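You operate a simulated robot arm through the tools that you are given. There is no shell and no other tool.

You run a simulated robot arm. Do the job below in one go: nothing can be reset, and whatever is moved stays where it is left.

Task
Try the three beacons and stand the dead one in the blue Repairs tray.
Fine: switch the other two off again.

It is judged by the outcome, as a careful person would: the job done as asked, and still so three seconds after it is handed in. It fails if anything else is knocked over, pushed out of place, dropped, spilled or broken.

Robot
A 6-joint arm with a two-finger parallel gripper, fixed in place. Base frame: the origin is at the foot of the arm, x ahead of it, y to its left, z up; the work surface is at about z = 87. Readings come in cm, degrees, newtons and seconds.
With the tool pointing down near the work surface it reaches from about 34 to 86 cm from the base axis. Its first joint turns from -115.0 to 115.0 degrees. Payload 3.43 kg.
The TCP is the grasp point between the finger pads, 3.4 cm short of the fingertips. In the tool frame z runs along the fingers and y along their closing line. Largest opening 12.8 cm; finger width 2.4, thickness 1.2; the body of the gripper, 4.8 by 13 cm, starts 9.6 cm behind the TCP.
Orientation is that of the tool frame in the base frame, as a unit quaternion [x, y, z, w]. With the fingers straight down and closing along the base's y, the tool's x points along the base's -x, its y along +y and its z along -z.

Tools
- The arm moves only by the tool send_rows. Its argument "commands" is one flat list of numbers, 7 for each row, row after row: the shift along the tool's x, y, z in cm, then the turn, a rotation vector about the tool's x, y, z in rad, then the gripper command, from -1 (shut) to 1 (fully open), values between in proportion. In form: [dx, dy, dz, wx, wy, wz, claw, dx, dy, dz, wx, wy, wz, claw, ...]. A call has 1 to 20 rows; each row is the pose to reach, as a shift and turn from the pose commanded when the call began, along the tool's axes at that moment. A row lasts 0.2 s, in which the tool goes at most 5 cm and 8.6 degrees; a call with a longer step from one row to the next is refused whole, and so is a gripper value outside its range. Where a pose cannot be reached the arm comes as near as it can. A force on the tool above 40 N (or 10 N above the force at the start of the call, whichever is more), or a blocked arm, ends the call early, and 0.2 s more pass. The fingers move at their own pace (about 10.8 cm/s each) and stop on an object; they squeeze with about 22 N. The grip force told is the motor's: it shows also when the fingers shut on nothing. Time passes only in rows, and 0.2 s behind the last, so rows that repeat a pose let the fingers close. It gives the time, the measured TCP pose, the force on the tool (base axes), the opening and the grip force at its end, in the units of the frame above (readings bear some noise), with the torque about the TCP (base axes, N m) and any sound that the robot's microphone picked up, and new pictures: "pictures" is both (left out), scene, wrist or none.
- Cameras (640 x 400 px; columns grow to the right, rows downward): "scene" is fixed at [5.15, -49.75, 167.99]; the picture's right is [0.94, -0.34, 0.00], its down [-0.14, -0.40, -0.91] and it looks along [0.31, 0.85, -0.42] (base axes); focal length 372 px, centre (320, 200). "wrist" rides on the gripper at [7.6, -1.1, -16] in the tool frame; the picture's right is [0.15, 0.99, 0.00], its down [-0.88, 0.13, -0.46] and it looks along [-0.45, 0.07, 0.89] (tool axes); focal length 234 px, centre (320, 200). There is no depth. A picture from a camera that has moved, and an enlarged one, comes with that camera's place and axes in the base frame and with its lens.
- slide_trunk(by): slides the trunk up (or, below 0, down) by that many cm; the arm rides with it, the base frame stays. It gives what a move gives, with no picture.
- close_up(camera, box): a new picture of the part [left, top, right, bottom] of that camera's present view, enlarged. The clock stands still meanwhile.
- job_done(): hands the job in; it is judged then, once.

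Places have to be worked out from the pictures, the camera data and where the tool is seen. Open the gripper and draw the arm clear of the work before you hand the job in, unless the task says otherwise.

The tools are called after "Request:" as name(argument=value, ...) on one line, values as JSON. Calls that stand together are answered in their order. send_rows: Moves the arm, as the interface text tells. Its arguments: {"type":"object","properties":{"commands":{"type":"array","items":{"type":"number"}},"pictures":{"type":"string","enum":["both","scene","wrist","none"]}},"required":["commands"]} The other tools are called the same way: slide_trunk (by) slides the trunk up or down; close_up (camera, box) takes an enlarged picture of a part of a camera's view; job_done () hands the job in.

At the start:

```text
t: 0.0
tool_pos: [41.81, 23.88, 128.82]
orientation: [-0.001, 1.0, 0.0, 0.0]
ft_force: [0.4, 0.5, -0.8]
wrist_torque: [0.01, 0.02, 0.01]
gripper_width: 12.81
finger_force: 0.1
trunk travel left (down, up): [-72.5, 6.5]
```

scene: 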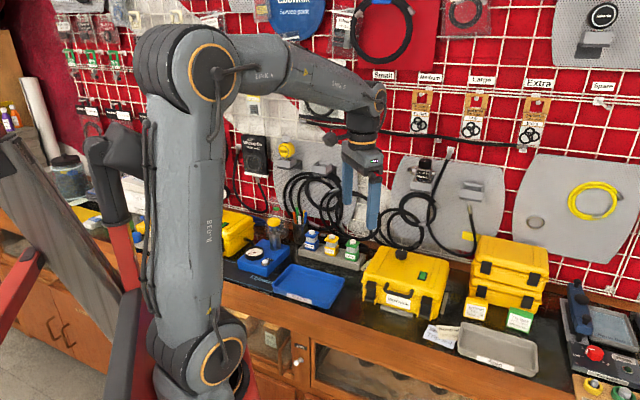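
wrist: 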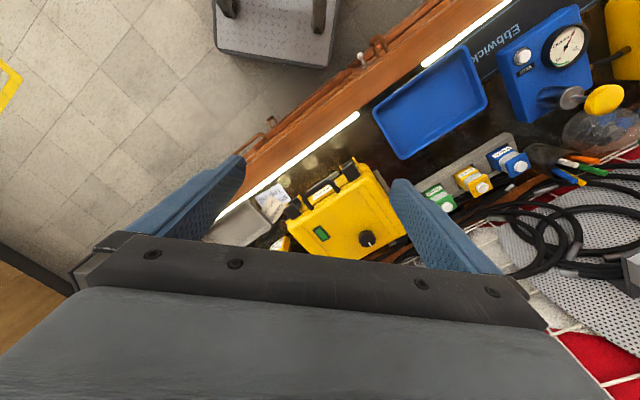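

I begin by looking closely at the beacons, the blue tray and the surroundings in both cameras before moving.

Request:
close_up(camera="scene", box=[220, 200, 400, 312])

Request:
close_up(camera="wrist", box=[360, 20, 640, 240])

Request:
close_up(camera="scene", box=[440, 230, 640, 400])

```text
3.56 times, centred on (310, 256) of scene
camera zoom: at [5.15, -49.75, 167.99], right [0.94, -0.34, 0.0], down [-0.14, -0.4, -0.91], along [0.31, 0.85, -0.42], focal length 1323 px, centre (356, 1)
```

zoom: 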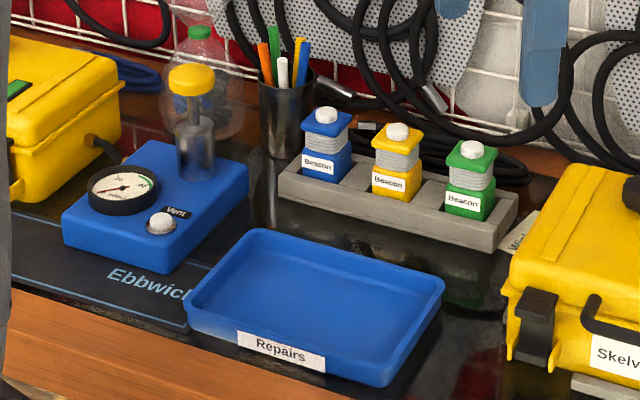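

```text
1.82 times, centred on (500, 130) of wrist
camera zoom: at [34.14, 22.61, 144.83], right [-0.15, 0.99, 0.0], down [0.88, 0.13, 0.46], along [0.45, 0.07, -0.89], focal length 426 px, centre (-7, 327)
```

zoom: 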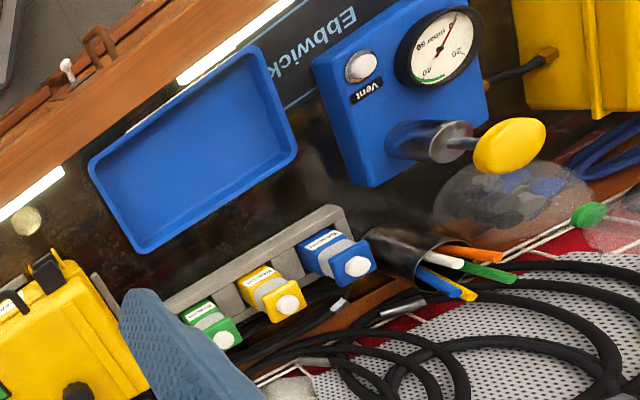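

```text
2.35 times, centred on (540, 315) of scene
camera zoom: at [5.15, -49.75, 167.99], right [0.94, -0.34, 0.0], down [-0.14, -0.4, -0.91], along [0.31, 0.85, -0.42], focal length 875 px, centre (-198, -71)
```

zoom: 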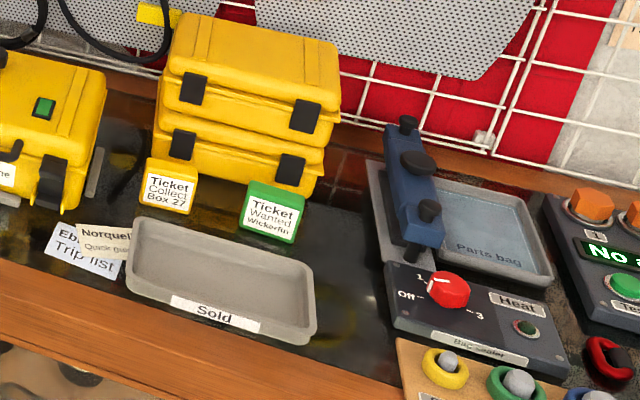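

The three beacons (blue, yellow, green, each with a white button on top) stand in a grey rack at roughly (44,66), (50,61), (56,55) with tops near z≈97.6; the Repairs tray is centred around (37,48). I take tighter views of the beacons in their present state and the surroundings near them.

Request:
close_up(camera="scene", box=[290, 220, 380, 276])

Request:
close_up(camera="wrist", box=[410, 130, 550, 218])

Request:
close_up(camera="scene", box=[220, 120, 440, 260])

```text
7.11 times, centred on (335, 248) of scene
camera zoom: at [5.15, -49.75, 167.99], right [0.94, -0.34, 0.0], down [-0.14, -0.4, -0.91], along [0.31, 0.85, -0.42], focal length 2646 px, centre (213, -141)
```

zoom: 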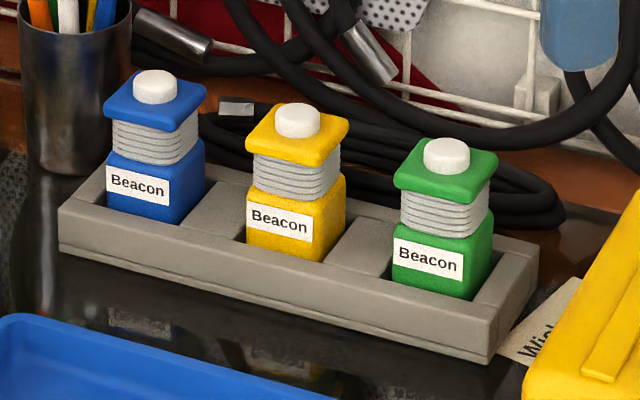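

```text
4.55 times, centred on (480, 174) of wrist
camera zoom: at [34.14, 22.61, 144.83], right [-0.15, 0.99, 0.0], down [0.88, 0.13, 0.46], along [0.45, 0.07, -0.89], focal length 1064 px, centre (-407, 318)
```

zoom: 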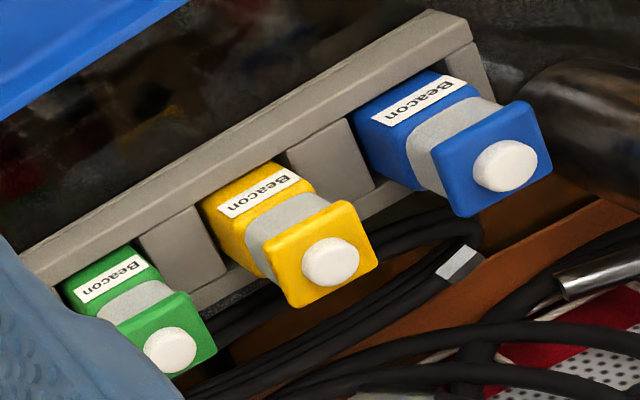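

```text
2.86 times, centred on (330, 190) of scene
camera zoom: at [5.15, -49.75, 167.99], right [0.94, -0.34, 0.0], down [-0.14, -0.4, -0.91], along [0.31, 0.85, -0.42], focal length 1063 px, centre (291, 229)
```

zoom: 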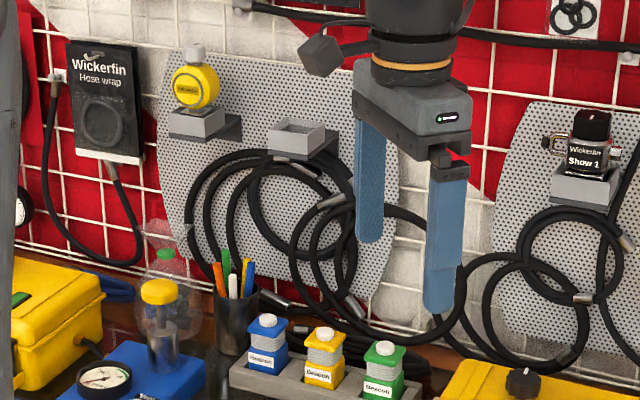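

All lenses look unlit and grey now. I move high above the bench toward the rack, yaw the tool 45° so it lines up with the rack, and shut the fingers to use them as a presser; stop short and look.

Request:
send_rows(commands=[-0.36, 3.57, 1.2, 0, 0, -0.0873, -1, -0.71, 7.13, 2.4, 0, 0, -0.1745, -1, -1.07, 10.7, 3.6, 0, 0, -0.2618, -1, -1.42, 14.27, 4.8, 0, 0, -0.3491, -1, -1.78, 17.83, 6.0, 0, 0, -0.4363, -1, -2.13, 21.4, 7.2, 0, 0, -0.5236, -1, -2.49, 24.97, 8.4, 0, 0, -0.6109, -1, -2.84, 28.53, 9.6, 0, 0, -0.6981, -1, -3.2, 32.1, 10.8, 0, 0, -0.7854, -1, -3.2, 32.1, 10.8, 0, 0, -0.7854, -1])

```text
t: 2.2
tool_pos: [45.02, 56.05, 117.89]
orientation: [-0.384, 0.923, 0.0, 0.0]
ft_force: [-0.2, 0.4, -0.4]
wrist_torque: [-0.01, 0.0, 0.03]
gripper_width: 0.0
finger_force: 21.5
trunk travel left (down, up): [-72.5, 6.5]
camera wrist: at [40.41, 49.66, 133.81], right [-0.8, 0.6, 0.0], down [0.53, 0.72, 0.46], along [0.27, 0.37, -0.89], focal length 234 px, centre (320, 200)
```

scene: 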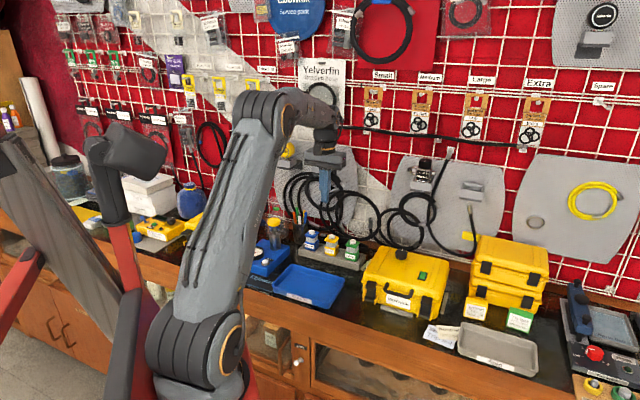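
wrist: 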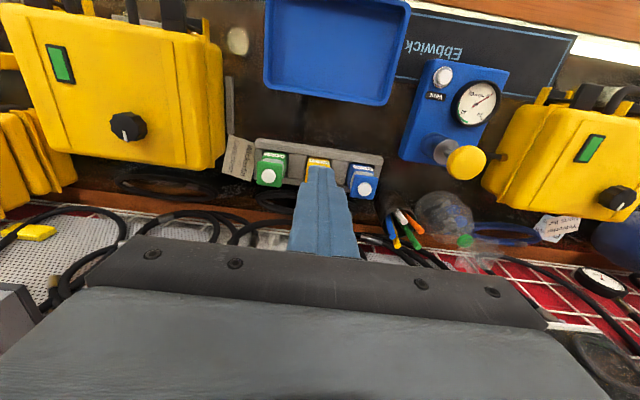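

The fingers are shut and the rack appears nearly parallel to the closing line. I enlarge the wrist view to measure each beacon.

Request:
close_up(camera="wrist", box=[240, 130, 400, 230])

Request:
close_up(camera="scene", box=[265, 160, 405, 280])

```text
4.00 times, centred on (320, 180) of wrist
camera zoom: at [40.41, 49.66, 133.81], right [-0.8, 0.6, 0.0], down [0.53, 0.72, 0.46], along [0.27, 0.37, -0.89], focal length 937 px, centre (320, 280)
```

zoom: 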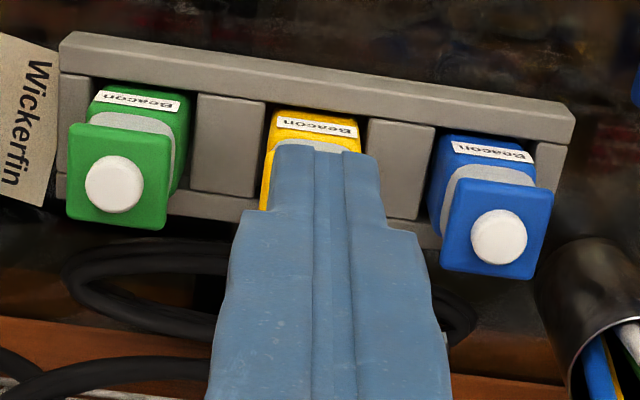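

```text
3.33 times, centred on (335, 220) of scene
camera zoom: at [5.15, -49.75, 167.99], right [0.94, -0.34, 0.0], down [-0.14, -0.4, -0.91], along [0.31, 0.85, -0.42], focal length 1240 px, centre (270, 133)
```

zoom: 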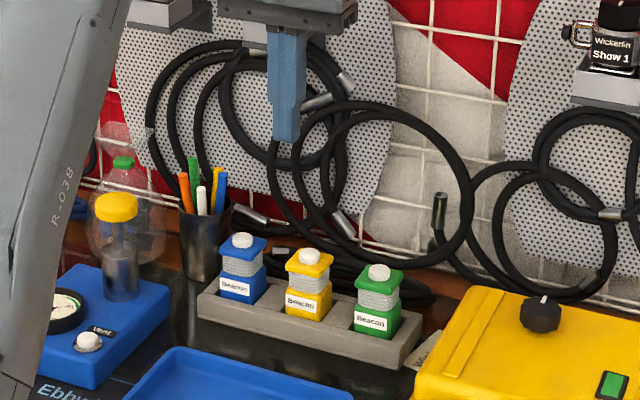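

From both views the button tops are at about blue (44.1, 67.4), yellow (49.9, 61.7), green (55.7, 55.9), z≈98, rack at -45°. I go to about 2.5 cm above the yellow button with shut fingers and check alignment.

Request:
send_rows(commands=[-1.86, 0.13, 2.8, 0, 0, 0, -1, -3.73, 0.26, 5.6, 0, 0, 0, -1, -5.59, 0.39, 8.4, 0, 0, 0, -1, -7.45, 0.52, 11.2, 0, 0, 0, -1, -7.45, 0.52, 13.7, 0, 0, 0, -1, -7.45, 0.52, 13.7, 0, 0, 0, -1])

Request:
close_up(camera="scene", box=[290, 200, 380, 276])

Request:
close_up(camera="wrist", box=[220, 80, 420, 205])

```text
t: 3.6
tool_pos: [49.96, 61.29, 104.31]
orientation: [-0.383, 0.924, 0.0, 0.0]
ft_force: [0.0, -0.4, 0.6]
wrist_torque: [0.02, 0.03, 0.03]
gripper_width: 0.02
finger_force: 22.1
trunk travel left (down, up): [-72.5, 6.5]
camera wrist: at [45.42, 55.09, 120.34], right [-0.8, 0.6, 0.0], down [0.53, 0.71, 0.46], along [0.27, 0.37, -0.89], focal length 234 px, centre (320, 200)
```

scene: 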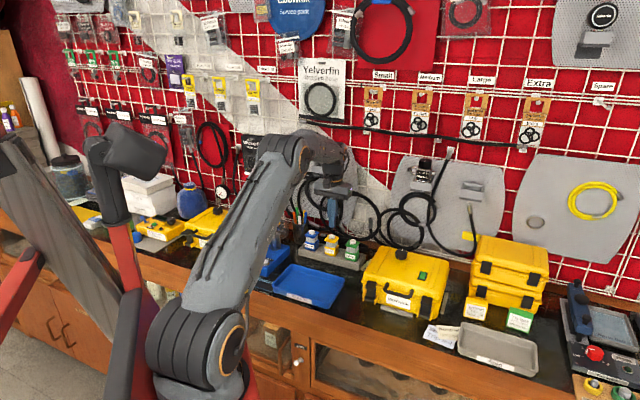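
wrist: 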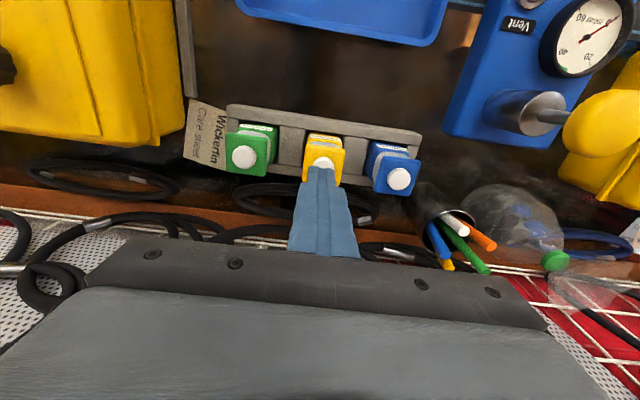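

```text
5.26 times, centred on (335, 238) of scene
camera zoom: at [5.15, -49.75, 167.99], right [0.94, -0.34, 0.0], down [-0.14, -0.4, -0.91], along [0.31, 0.85, -0.42], focal length 1958 px, centre (241, 0)
```

zoom: 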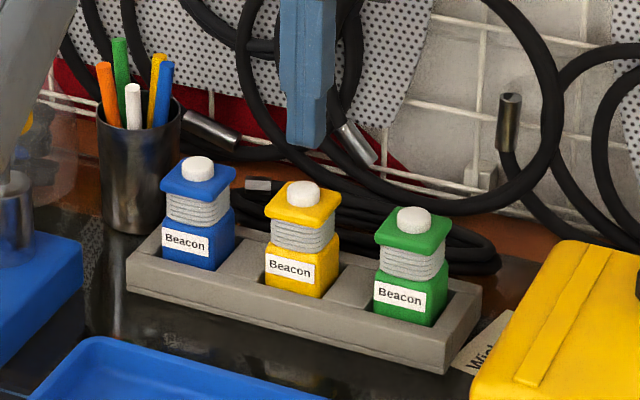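

```text
3.20 times, centred on (320, 142) of wrist
camera zoom: at [45.42, 55.09, 120.34], right [-0.8, 0.6, 0.0], down [0.53, 0.71, 0.46], along [0.27, 0.37, -0.89], focal length 749 px, centre (320, 384)
```

zoom: 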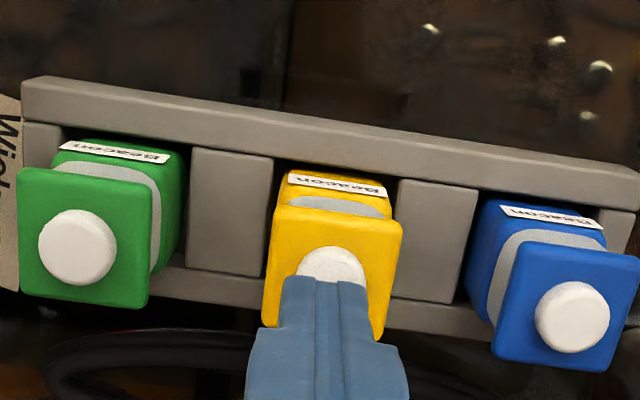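

Alignment is within 0.5 cm; I correct (-0.2, +0.43 in tool axes) and descend slowly toward the yellow button to just about contact.

Request:
send_rows(commands=[-0.2, 0.43, 1.0, 0, 0, 0, -1, -0.2, 0.43, 2.0, 0, 0, 0, -1, -0.2, 0.43, 2.4, 0, 0, 0, -1, -0.2, 0.43, 2.6, 0, 0, 0, -1, -0.2, 0.43, 2.8, 0, 0, 0, -1, -0.2, 0.43, 2.8, 0, 0, 0, -1])

Request:
close_up(camera="scene", box=[290, 200, 380, 276])

Request:
close_up(camera="wrist", box=[220, 80, 420, 205])

```text
t: 5.0
tool_pos: [49.53, 61.96, 101.5]
orientation: [-0.383, 0.924, 0.0, 0.0]
ft_force: [-0.5, 0.7, -0.8]
wrist_torque: [0.01, 0.01, 0.01]
gripper_width: 0.0
finger_force: 21.9
trunk travel left (down, up): [-72.5, 6.5]
camera wrist: at [45.04, 55.65, 117.46], right [-0.8, 0.6, 0.0], down [0.53, 0.71, 0.46], along [0.27, 0.37, -0.89], focal length 234 px, centre (320, 200)
```

scene: 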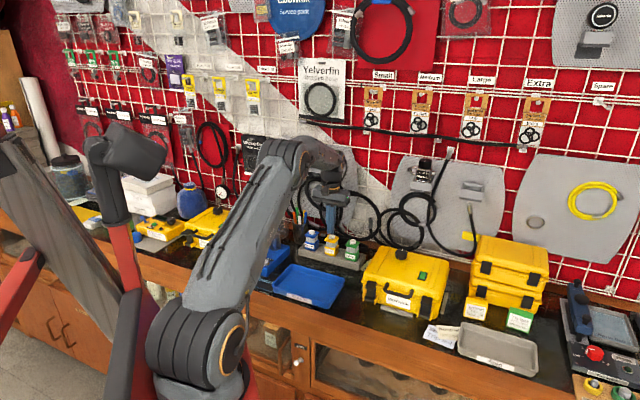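
wrist: 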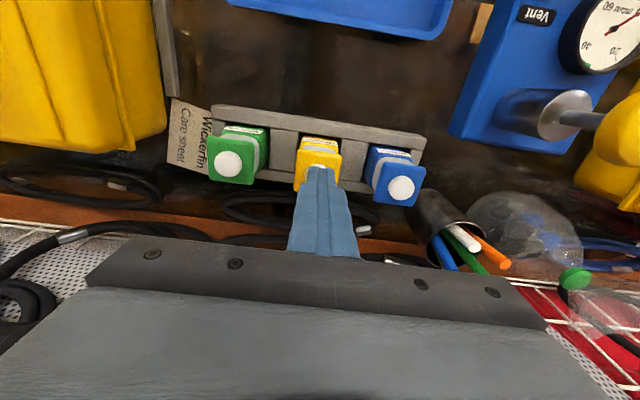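

```text
5.26 times, centred on (335, 238) of scene
camera zoom: at [5.15, -49.75, 167.99], right [0.94, -0.34, 0.0], down [-0.14, -0.4, -0.91], along [0.31, 0.85, -0.42], focal length 1958 px, centre (241, 0)
```

zoom: 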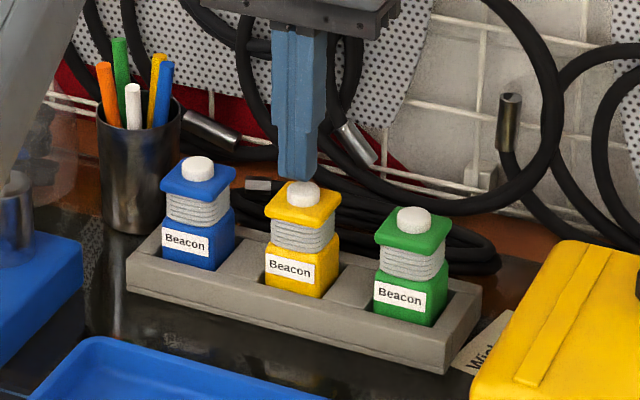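

```text
3.20 times, centred on (320, 142) of wrist
camera zoom: at [45.04, 55.65, 117.46], right [-0.8, 0.6, 0.0], down [0.53, 0.71, 0.46], along [0.27, 0.37, -0.89], focal length 749 px, centre (320, 384)
```

zoom: 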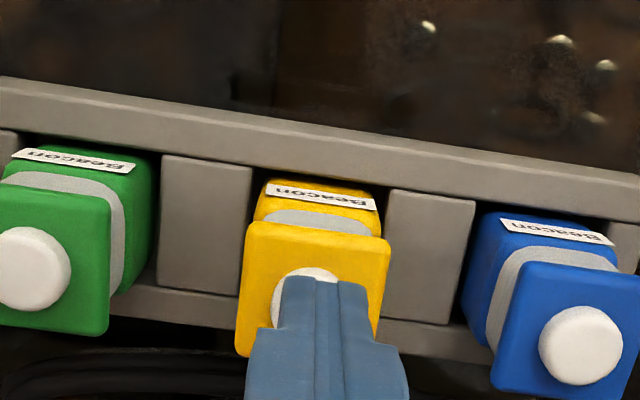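

The tip is just above the yellow button, slightly to one side. I shift 0.3 cm back and keep descending in small steps, reading the force.

Request:
send_rows(commands=[0, -0.3, 0, 0, 0, 0, -1, 0, -0.3, 0.1, 0, 0, 0, -1, 0, -0.3, 0.2, 0, 0, 0, -1, 0, -0.3, 0.3, 0, 0, 0, -1, 0, -0.3, 0.4, 0, 0, 0, -1], pictures="none")

Request:
close_up(camera="scene", box=[300, 210, 370, 266])

```text
t: 6.2
tool_pos: [49.75, 61.74, 101.16]
orientation: [-0.383, 0.924, -0.001, 0.0]
ft_force: [-0.1, 0.1, -0.1]
wrist_torque: [0.02, 0.02, 0.01]
gripper_width: 0.0
finger_force: 22.0
trunk travel left (down, up): [-72.5, 6.5]
```

```text
7.14 times, centred on (335, 238) of scene
camera zoom: at [5.15, -49.75, 167.99], right [0.94, -0.34, 0.0], down [-0.14, -0.4, -0.91], along [0.31, 0.85, -0.42], focal length 2658 px, centre (213, -71)
```

zoom: 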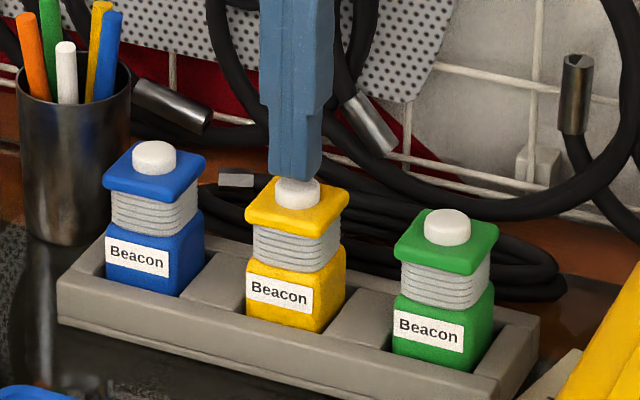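

The tip is right over the yellow button, not touching yet (no force). I continue down in small steps.

Request:
send_rows(commands=[0, 0, 0.1, 0, 0, 0, -1, 0, 0, 0.2, 0, 0, 0, -1, 0, 0, 0.3, 0, 0, 0, -1, 0, 0, 0.4, 0, 0, 0, -1], pictures="none")

Request:
close_up(camera="scene", box=[300, 210, 370, 266])

```text
t: 7.2
tool_pos: [49.91, 61.81, 100.89]
orientation: [-0.383, 0.924, 0.0, 0.001]
ft_force: [0.2, -0.4, 0.5]
wrist_torque: [0.02, 0.01, 0.04]
gripper_width: 0.0
finger_force: 22.2
trunk travel left (down, up): [-72.5, 6.5]
```

```text
7.14 times, centred on (335, 238) of scene
camera zoom: at [5.15, -49.75, 167.99], right [0.94, -0.34, 0.0], down [-0.14, -0.4, -0.91], along [0.31, 0.85, -0.42], focal length 2658 px, centre (213, -71)
```

zoom: 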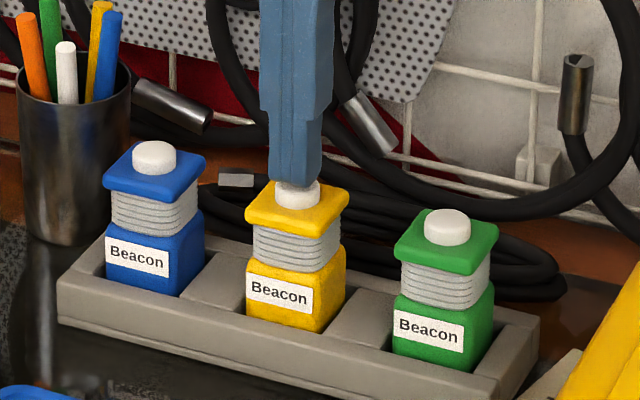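

Still no contact force; the tip covers half of the button top. I go on downward in 0.1 cm steps.

Request:
send_rows(commands=[0, 0, 0.1, 0, 0, 0, -1, 0, 0, 0.2, 0, 0, 0, -1, 0, 0, 0.3, 0, 0, 0, -1], pictures="none")

Request:
close_up(camera="scene", box=[300, 210, 370, 266])

```text
t: 8.0
tool_pos: [49.88, 61.83, 100.48]
orientation: [-0.383, 0.924, 0.0, 0.001]
ft_force: [-1.1, -0.1, -0.1]
wrist_torque: [0.02, -0.01, 0.0]
gripper_width: 0.01
finger_force: 21.6
trunk travel left (down, up): [-72.5, 6.5]
```

```text
7.14 times, centred on (335, 238) of scene
camera zoom: at [5.15, -49.75, 167.99], right [0.94, -0.34, 0.0], down [-0.14, -0.4, -0.91], along [0.31, 0.85, -0.42], focal length 2658 px, centre (213, -71)
```

zoom: 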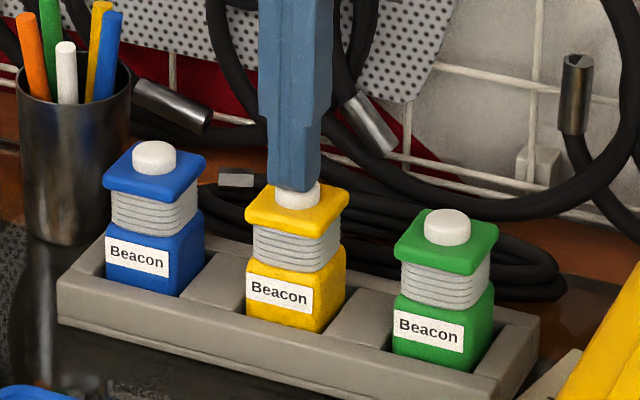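

No contact yet at tip z≈97.1; I continue with the same small steps.

Request:
send_rows(commands=[0, 0, 0.1, 0, 0, 0, -1, 0, 0, 0.2, 0, 0, 0, -1, 0, 0, 0.3, 0, 0, 0, -1], pictures="none")

Request:
close_up(camera="scene", box=[300, 210, 370, 266])

```text
t: 8.8
tool_pos: [49.91, 61.83, 100.23]
orientation: [-0.383, 0.924, 0.0, 0.0]
ft_force: [1.0, 0.0, 0.7]
wrist_torque: [-0.03, 0.02, 0.04]
gripper_width: 0.0
finger_force: 22.4
trunk travel left (down, up): [-72.5, 6.5]
```

```text
7.14 times, centred on (335, 238) of scene
camera zoom: at [5.15, -49.75, 167.99], right [0.94, -0.34, 0.0], down [-0.14, -0.4, -0.91], along [0.31, 0.85, -0.42], focal length 2658 px, centre (213, -71)
```

zoom: 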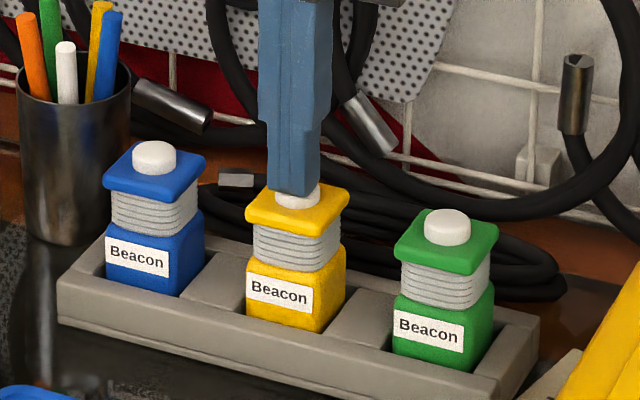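

The tip is about at the button's rim now; a few more small steps to find contact.

Request:
send_rows(commands=[0, 0, 0.1, 0, 0, 0, -1, 0, 0, 0.2, 0, 0, 0, -1], pictures="none")

Request:
close_up(camera="scene", box=[300, 210, 370, 266])

```text
t: 9.4
tool_pos: [49.82, 61.88, 100.03]
orientation: [-0.382, 0.924, 0.0, 0.0]
ft_force: [-0.8, 0.1, 3.2]
wrist_torque: [-0.01, 0.08, 0.02]
gripper_width: 0.02
finger_force: 21.6
trunk travel left (down, up): [-72.5, 6.5]
heard: click
```

```text
7.14 times, centred on (335, 238) of scene
camera zoom: at [5.15, -49.75, 167.99], right [0.94, -0.34, 0.0], down [-0.14, -0.4, -0.91], along [0.31, 0.85, -0.42], focal length 2658 px, centre (213, -71)
```

zoom: 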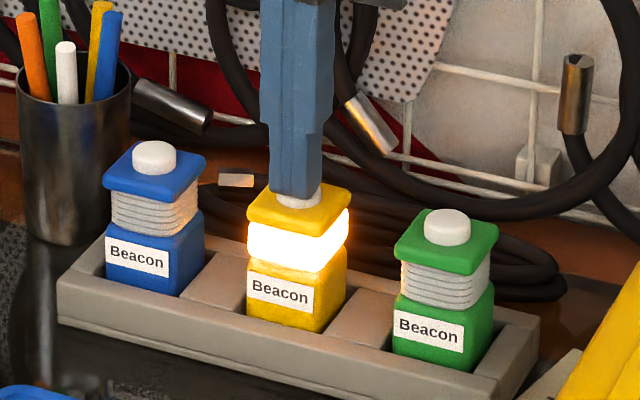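

Click and the yellow beacon lit: yellow works. I lift 1 cm, check it stays lit (latching), before pressing again to turn it off.

Request:
send_rows(commands=[0, 0, -0.4, 0, 0, 0, -1, 0, 0, -1.0, 0, 0, 0, -1, 0, 0, -1.0, 0, 0, 0, -1], pictures="none")

Request:
close_up(camera="scene", box=[300, 210, 370, 266])

```text
t: 10.2
tool_pos: [49.87, 61.71, 100.8]
orientation: [-0.383, 0.924, 0.001, 0.0]
ft_force: [-0.6, -0.1, 0.6]
wrist_torque: [0.0, -0.02, 0.02]
gripper_width: 0.01
finger_force: 21.9
trunk travel left (down, up): [-72.5, 6.5]
```

```text
7.14 times, centred on (335, 238) of scene
camera zoom: at [5.15, -49.75, 167.99], right [0.94, -0.34, 0.0], down [-0.14, -0.4, -0.91], along [0.31, 0.85, -0.42], focal length 2658 px, centre (213, -71)
```

zoom: 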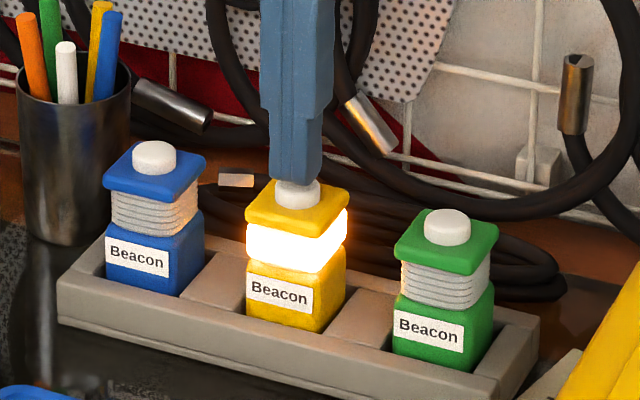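

The yellow beacon stays lit after release, so it latches. I press it once more to the same depth and lift again to switch it off.

Request:
send_rows(commands=[0, 0, 0.5, 0, 0, 0, -1, 0, 0, 0.8, 0, 0, 0, -1, 0, 0, 0.9, 0, 0, 0, -1, 0, 0, 1.0, 0, 0, 0, -1, 0, 0, 1.0, 0, 0, 0, -1, 0, 0, 0.5, 0, 0, 0, -1, 0, 0, 0, 0, 0, 0, -1], pictures="none")

Request:
close_up(camera="scene", box=[300, 210, 370, 266])

```text
t: 11.8
tool_pos: [49.94, 61.92, 101.01]
orientation: [-0.382, 0.924, 0.0, 0.0]
ft_force: [0.5, 0.3, 0.3]
wrist_torque: [-0.01, 0.0, 0.0]
gripper_width: 0.0
finger_force: 21.9
trunk travel left (down, up): [-72.5, 6.5]
heard: click
```

```text
7.14 times, centred on (335, 238) of scene
camera zoom: at [5.15, -49.75, 167.99], right [0.94, -0.34, 0.0], down [-0.14, -0.4, -0.91], along [0.31, 0.85, -0.42], focal length 2658 px, centre (213, -71)
```

zoom: 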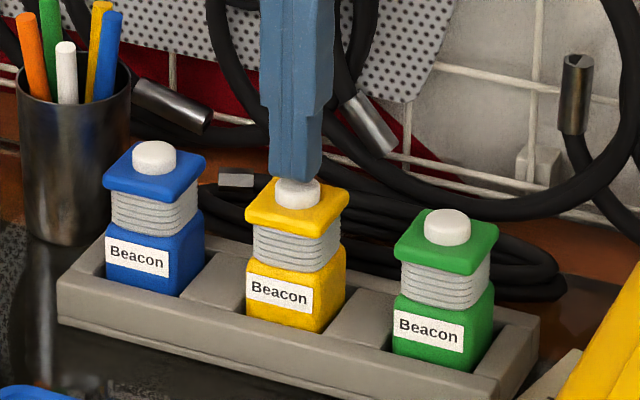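

Second click and the yellow lens is dark again: yellow works and is off. Next I lift and move 8.3 cm along the rack to above the green beacon, then check alignment.

Request:
send_rows(commands=[0, 0, -3, 0, 0, 0, -1, 0, -4.15, -3, 0, 0, 0, -1, 0, -8.3, -3, 0, 0, 0, -1, 0, -8.3, -1.5, 0, 0, 0, -1, 0, -8.3, -0.2, 0, 0, 0, -1, 0, -8.3, -0.2, 0, 0, 0, -1], pictures="none")

Request:
close_up(camera="scene", box=[300, 210, 370, 266])

Request:
close_up(camera="wrist", box=[220, 80, 420, 205])

```text
t: 13.2
tool_pos: [55.68, 55.66, 101.09]
orientation: [-0.383, 0.924, 0.001, 0.0]
ft_force: [-0.2, -0.3, 0.4]
wrist_torque: [0.0, -0.03, 0.02]
gripper_width: 0.0
finger_force: 21.8
trunk travel left (down, up): [-72.5, 6.5]
```

```text
7.14 times, centred on (335, 238) of scene
camera zoom: at [5.15, -49.75, 167.99], right [0.94, -0.34, 0.0], down [-0.14, -0.4, -0.91], along [0.31, 0.85, -0.42], focal length 2658 px, centre (213, -71)
```

zoom: 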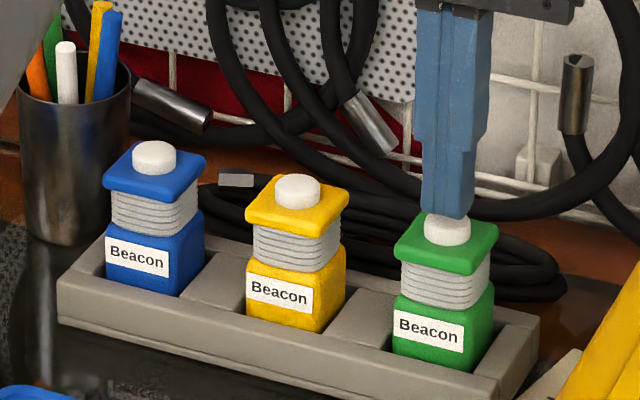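

```text
3.20 times, centred on (320, 142) of wrist
camera zoom: at [51.21, 49.37, 117.13], right [-0.8, 0.6, 0.0], down [0.53, 0.71, 0.46], along [0.27, 0.37, -0.89], focal length 749 px, centre (320, 384)
```

zoom: 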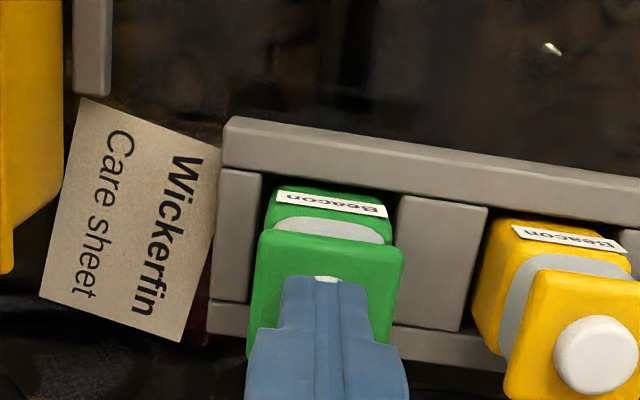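

Green is well aligned (I nudge 0.2 cm outward). I press down slowly to the depth that worked on yellow.

Request:
send_rows(commands=[-0.2, 0, 0.5, 0, 0, 0, -1, -0.2, 0, 0.9, 0, 0, 0, -1, -0.2, 0, 1.0, 0, 0, 0, -1, -0.2, 0, 1.1, 0, 0, 0, -1, -0.2, 0, 1.2, 0, 0, 0, -1, -0.2, 0, 1.2, 0, 0, 0, -1], pictures="none")

Request:
close_up(camera="scene", box=[300, 210, 370, 266])

```text
t: 14.6
tool_pos: [55.83, 56.01, 99.93]
orientation: [-0.383, 0.924, -0.001, 0.0]
ft_force: [-0.6, -2.6, 2.7]
wrist_torque: [-0.07, 0.0, 0.02]
gripper_width: 0.02
finger_force: 21.9
trunk travel left (down, up): [-72.5, 6.5]
heard: click
```

```text
7.14 times, centred on (335, 238) of scene
camera zoom: at [5.15, -49.75, 167.99], right [0.94, -0.34, 0.0], down [-0.14, -0.4, -0.91], along [0.31, 0.85, -0.42], focal length 2658 px, centre (213, -71)
```

zoom: 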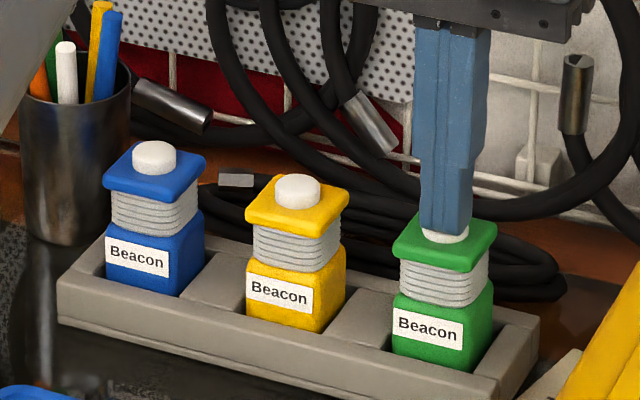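

A click was heard but green stays dark. I lift straight up, wait a moment and look again in case it flashes or is slow.

Request:
send_rows(commands=[0, 0, -0.4, 0, 0, 0, -1, 0, 0, -1.2, 0, 0, 0, -1, 0, 0, -3, 0, 0, 0, -1, 0, 0, -3, 0, 0, 0, -1], pictures="none")

Request:
close_up(camera="scene", box=[300, 210, 370, 266])

Request:
close_up(camera="wrist", box=[220, 80, 420, 205])

```text
t: 15.6
tool_pos: [55.96, 56.04, 102.87]
orientation: [-0.383, 0.924, 0.0, 0.0]
ft_force: [0.1, 0.2, 1.4]
wrist_torque: [0.05, 0.0, -0.01]
gripper_width: 0.0
finger_force: 21.9
trunk travel left (down, up): [-72.5, 6.5]
```

```text
7.14 times, centred on (335, 238) of scene
camera zoom: at [5.15, -49.75, 167.99], right [0.94, -0.34, 0.0], down [-0.14, -0.4, -0.91], along [0.31, 0.85, -0.42], focal length 2658 px, centre (213, -71)
```

zoom: 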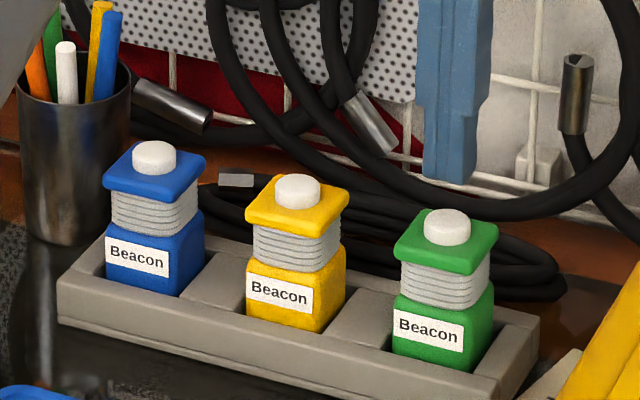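

```text
3.20 times, centred on (320, 142) of wrist
camera zoom: at [51.44, 49.81, 118.83], right [-0.8, 0.6, 0.0], down [0.53, 0.71, 0.46], along [0.27, 0.37, -0.89], focal length 749 px, centre (320, 384)
```

zoom: 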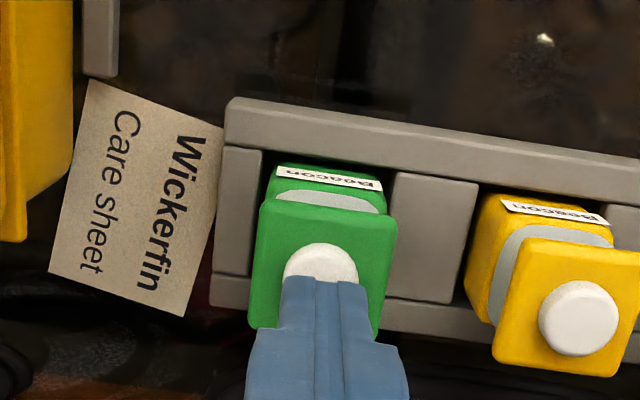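

Green stays dark from both views after a definite click, so it's the suspect. I now move to the blue beacon to test it too, passing well above the tops.

Request:
send_rows(commands=[0, 0, -1.5, 0, 0, 0, -1, 0, 4.15, -1.5, 0, 0, 0, -1, 0, 8.3, -1.5, 0, 0, 0, -1, 0, 12.45, -1.5, 0, 0, 0, -1, 0, 16.6, -1.5, 0, 0, 0, -1, 0, 16.6, 0, 0, 0, 0, -1, 0, 16.6, 1.8, 0, 0, 0, -1, 0, 16.6, 1.8, 0, 0, 0, -1], pictures="none")

Request:
close_up(camera="scene", box=[300, 210, 370, 266])

Request:
close_up(camera="wrist", box=[220, 80, 420, 205])

```text
t: 17.4
tool_pos: [44.28, 67.67, 101.23]
orientation: [-0.383, 0.924, 0.0, 0.0]
ft_force: [0.8, 0.2, 0.6]
wrist_torque: [0.0, 0.0, 0.0]
gripper_width: 0.0
finger_force: 21.8
trunk travel left (down, up): [-72.5, 6.5]
```

```text
7.14 times, centred on (335, 238) of scene
camera zoom: at [5.15, -49.75, 167.99], right [0.94, -0.34, 0.0], down [-0.14, -0.4, -0.91], along [0.31, 0.85, -0.42], focal length 2658 px, centre (213, -71)
```

zoom: 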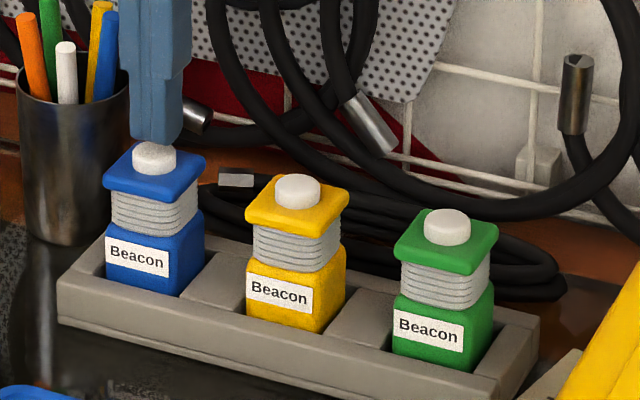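

```text
3.20 times, centred on (320, 142) of wrist
camera zoom: at [39.68, 61.41, 117.19], right [-0.8, 0.6, 0.0], down [0.53, 0.71, 0.46], along [0.27, 0.37, -0.89], focal length 749 px, centre (320, 384)
```

zoom: 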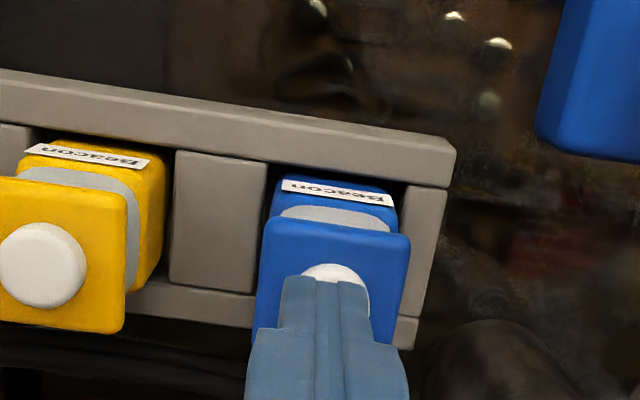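

Aligned over blue with a ~0.25 cm sideways correction needed. I press it down slowly to the same depth.

Request:
send_rows(commands=[0, 0.25, 0.5, 0, 0, 0, -1, 0, 0.25, 0.9, 0, 0, 0, -1, 0, 0.25, 1.0, 0, 0, 0, -1, 0, 0.25, 1.1, 0, 0, 0, -1, 0, 0.25, 1.2, 0, 0, 0, -1, 0, 0.25, 1.2, 0, 0, 0, -1], pictures="none")

Request:
close_up(camera="scene", box=[300, 210, 370, 266])

```text
t: 18.8
tool_pos: [43.83, 68.11, 100.04]
orientation: [-0.383, 0.924, 0.0, 0.001]
ft_force: [-1.9, 0.2, 2.6]
wrist_torque: [0.01, 0.08, -0.04]
gripper_width: 0.01
finger_force: 21.9
trunk travel left (down, up): [-72.5, 6.5]
heard: click
```

```text
7.14 times, centred on (335, 238) of scene
camera zoom: at [5.15, -49.75, 167.99], right [0.94, -0.34, 0.0], down [-0.14, -0.4, -0.91], along [0.31, 0.85, -0.42], focal length 2658 px, centre (213, -71)
```

zoom: 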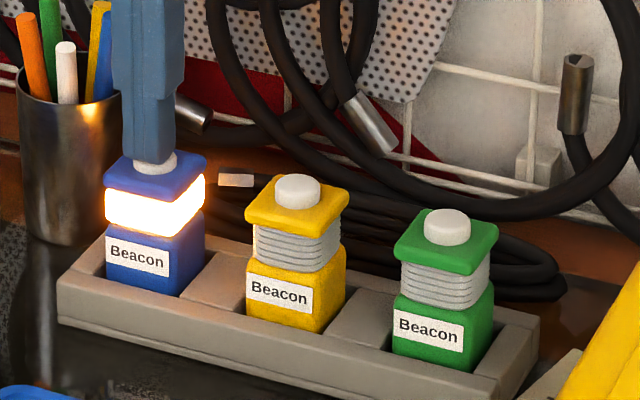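

Blue lights, so it works. I lift, shift slightly back to centre, press again to switch it off, and lift.

Request:
send_rows(commands=[0, 0, -0.5, 0, 0, 0, -1, 0, -0.2, -1.0, 0, 0, 0, -1, 0, -0.2, -1.0, 0, 0, 0, -1, 0, -0.2, -0.4, 0, 0, 0, -1, 0, -0.2, -0.2, 0, 0, 0, -1, 0, -0.2, -0.1, 0, 0, 0, -1, 0, -0.2, 0, 0, 0, 0, -1, 0, -0.2, 0, 0, 0, 0, -1, 0, -0.2, -0.5, 0, 0, 0, -1, 0, -0.2, -2.0, 0, 0, 0, -1, 0, -0.2, -4.0, 0, 0, 0, -1], pictures="none")

Request:
close_up(camera="scene", box=[300, 210, 370, 266])

```text
t: 21.2
tool_pos: [43.98, 67.96, 103.85]
orientation: [-0.383, 0.924, -0.001, -0.001]
ft_force: [0.5, -0.2, 0.5]
wrist_torque: [0.01, 0.01, -0.04]
gripper_width: 0.0
finger_force: 21.7
trunk travel left (down, up): [-72.5, 6.5]
heard: click
```

```text
7.14 times, centred on (335, 238) of scene
camera zoom: at [5.15, -49.75, 167.99], right [0.94, -0.34, 0.0], down [-0.14, -0.4, -0.91], along [0.31, 0.85, -0.42], focal length 2658 px, centre (213, -71)
```

zoom: 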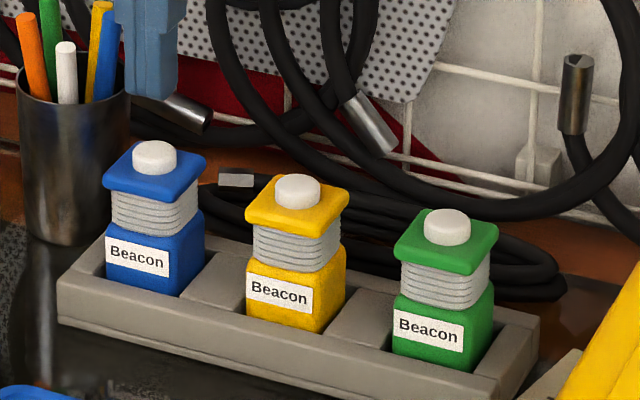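

Blue is dark again; yellow and blue are both working and off, so green is the dead one. I go back above green at a safe height and open the fingers partly (about 6.6 cm) so they clear the yellow neighbour.

Request:
send_rows(commands=[0, 0, -3, 0, 0, 0, -1, -0.04, -4.16, -3, 0, 0, 0, -1, -0.08, -8.32, -3, 0, 0, 0, -1, -0.12, -12.49, -3, 0, 0, 0, -1, -0.15, -16.65, -3, 0, 0, 0, -1, -0.15, -16.65, -3, 0, 0, 0, 0.03, -0.15, -16.65, -3, 0, 0, 0, 0.03, -0.15, -16.65, -3, 0, 0, 0, 0.03])

Request:
close_up(camera="scene", box=[290, 190, 390, 270])

Request:
close_up(camera="wrist", box=[220, 80, 420, 205])

```text
t: 23.0
tool_pos: [55.92, 56.07, 106.83]
orientation: [-0.382, 0.924, -0.001, 0.0]
ft_force: [-0.2, 0.1, 0.0]
wrist_torque: [0.02, -0.04, 0.0]
gripper_width: 6.59
finger_force: 0.1
trunk travel left (down, up): [-72.5, 6.5]
camera wrist: at [51.3, 49.86, 122.83], right [-0.8, 0.6, 0.0], down [0.53, 0.71, 0.46], along [0.27, 0.37, -0.89], focal length 234 px, centre (320, 200)
```

scene: 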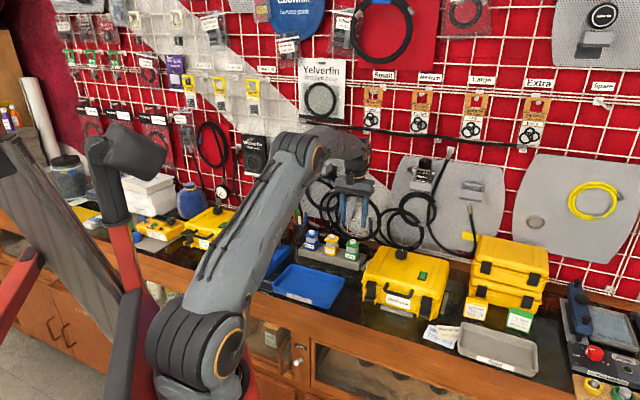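
wrist: 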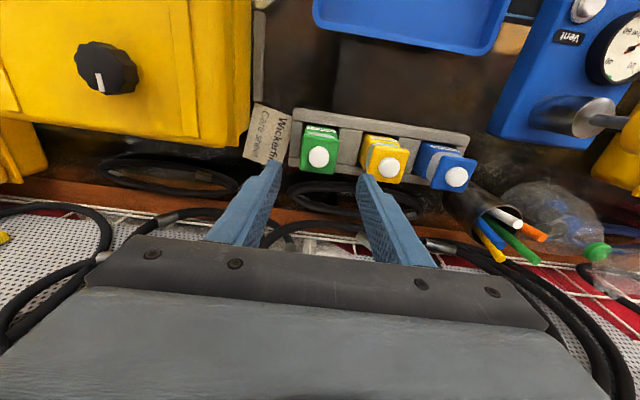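

```text
5.00 times, centred on (340, 230) of scene
camera zoom: at [5.15, -49.75, 167.99], right [0.94, -0.34, 0.0], down [-0.14, -0.4, -0.91], along [0.31, 0.85, -0.42], focal length 1860 px, centre (220, 50)
```

zoom: 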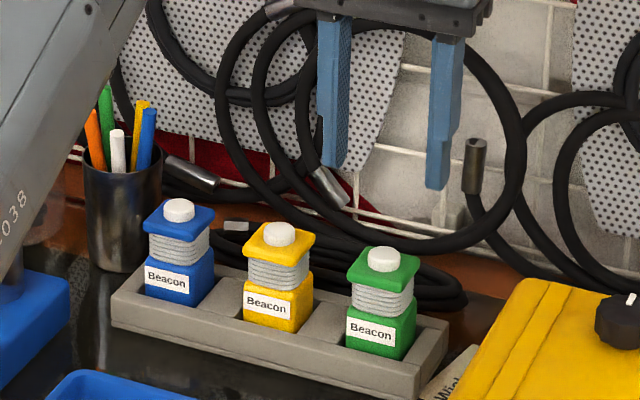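

```text
3.20 times, centred on (320, 142) of wrist
camera zoom: at [51.3, 49.86, 122.83], right [-0.8, 0.6, 0.0], down [0.53, 0.71, 0.46], along [0.27, 0.37, -0.89], focal length 749 px, centre (320, 384)
```

zoom: 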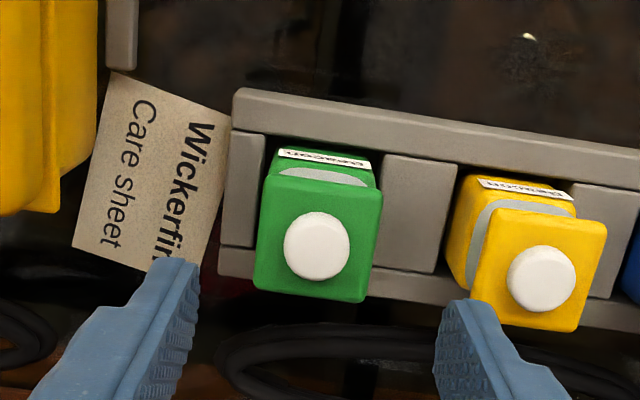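

The green beacon is centred between the open fingers (0.25 cm outward correction). I descend most of the way with the fingers straddling it and check clearance from yellow and the rack.

Request:
send_rows(commands=[-0.25, 0, 2.5, 0, 0, 0, 0.03, -0.25, 0, 5, 0, 0, 0, 0.03, -0.25, 0, 7, 0, 0, 0, 0.03, -0.25, 0, 8.5, 0, 0, 0, 0.03, -0.25, 0, 9.7, 0, 0, 0, 0.03, -0.25, 0, 9.7, 0, 0, 0, 0.03], pictures="none")

Request:
close_up(camera="scene", box=[300, 200, 380, 270])

Request:
close_up(camera="wrist", box=[220, 80, 420, 205])

```text
t: 24.4
tool_pos: [56.32, 56.38, 97.09]
orientation: [-0.383, 0.924, 0.0, 0.0]
ft_force: [0.0, 0.3, 0.6]
wrist_torque: [0.02, -0.02, 0.0]
gripper_width: 6.59
finger_force: 0.0
trunk travel left (down, up): [-72.5, 6.5]
```

```text
5.71 times, centred on (340, 235) of scene
camera zoom: at [5.15, -49.75, 167.99], right [0.94, -0.34, 0.0], down [-0.14, -0.4, -0.91], along [0.31, 0.85, -0.42], focal length 2126 px, centre (206, 0)
```

zoom: 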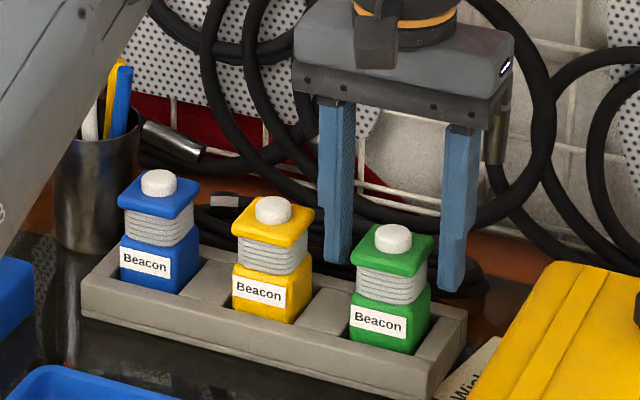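

```text
3.20 times, centred on (320, 142) of wrist
camera zoom: at [51.71, 50.08, 113.11], right [-0.8, 0.6, 0.0], down [0.53, 0.71, 0.46], along [0.27, 0.37, -0.89], focal length 749 px, centre (320, 384)
```

zoom: 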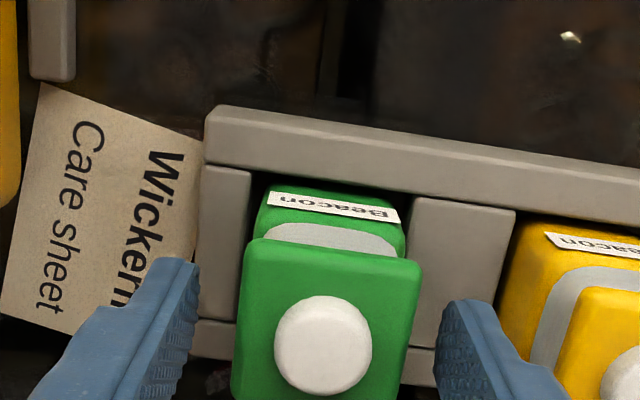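

Fingers straddle the green beacon with clear gaps to yellow and the rack. I go down another 1.9 cm and close on it.

Request:
send_rows(commands=[0.05, 0.05, 0.7, 0, 0, 0, 0.03, 0.05, 0.05, 1.4, 0, 0, 0, 0.03, 0.05, 0.05, 1.9, 0, 0, 0, 0.03, 0.05, 0.05, 1.9, 0, 0, 0, 0.03], pictures="none")

Request:
close_up(camera="scene", box=[300, 200, 380, 270])

Request:
close_up(camera="wrist", box=[220, 80, 420, 205])

```text
t: 25.4
tool_pos: [56.16, 56.29, 95.31]
orientation: [-0.383, 0.924, -0.001, 0.0]
ft_force: [-0.6, -0.2, -0.5]
wrist_torque: [-0.01, -0.02, -0.04]
gripper_width: 6.62
finger_force: 0.2
trunk travel left (down, up): [-72.5, 6.5]
```

```text
5.71 times, centred on (340, 235) of scene
camera zoom: at [5.15, -49.75, 167.99], right [0.94, -0.34, 0.0], down [-0.14, -0.4, -0.91], along [0.31, 0.85, -0.42], focal length 2126 px, centre (206, 0)
```

zoom: 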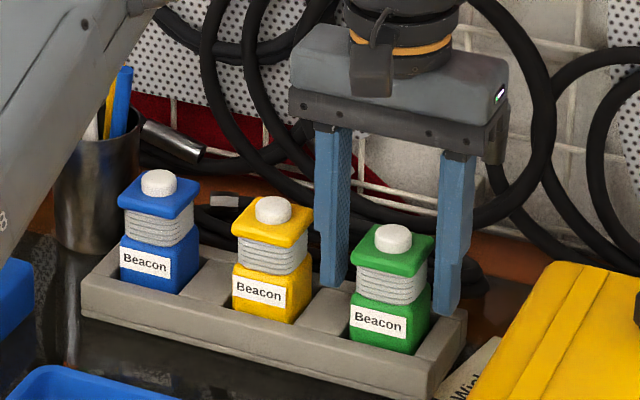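

```text
3.20 times, centred on (320, 142) of wrist
camera zoom: at [51.52, 50.17, 111.28], right [-0.8, 0.6, 0.0], down [0.53, 0.71, 0.46], along [0.27, 0.37, -0.89], focal length 749 px, centre (320, 384)
```

zoom: 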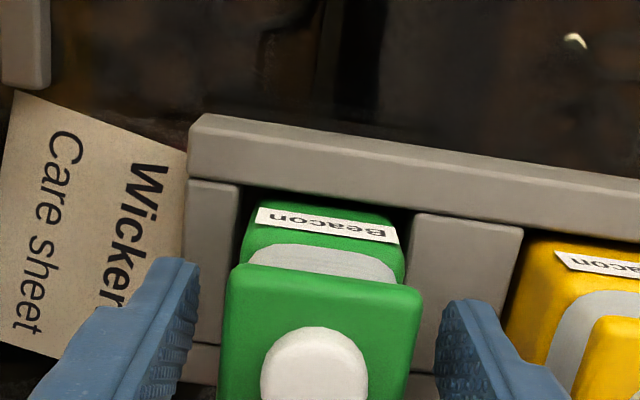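

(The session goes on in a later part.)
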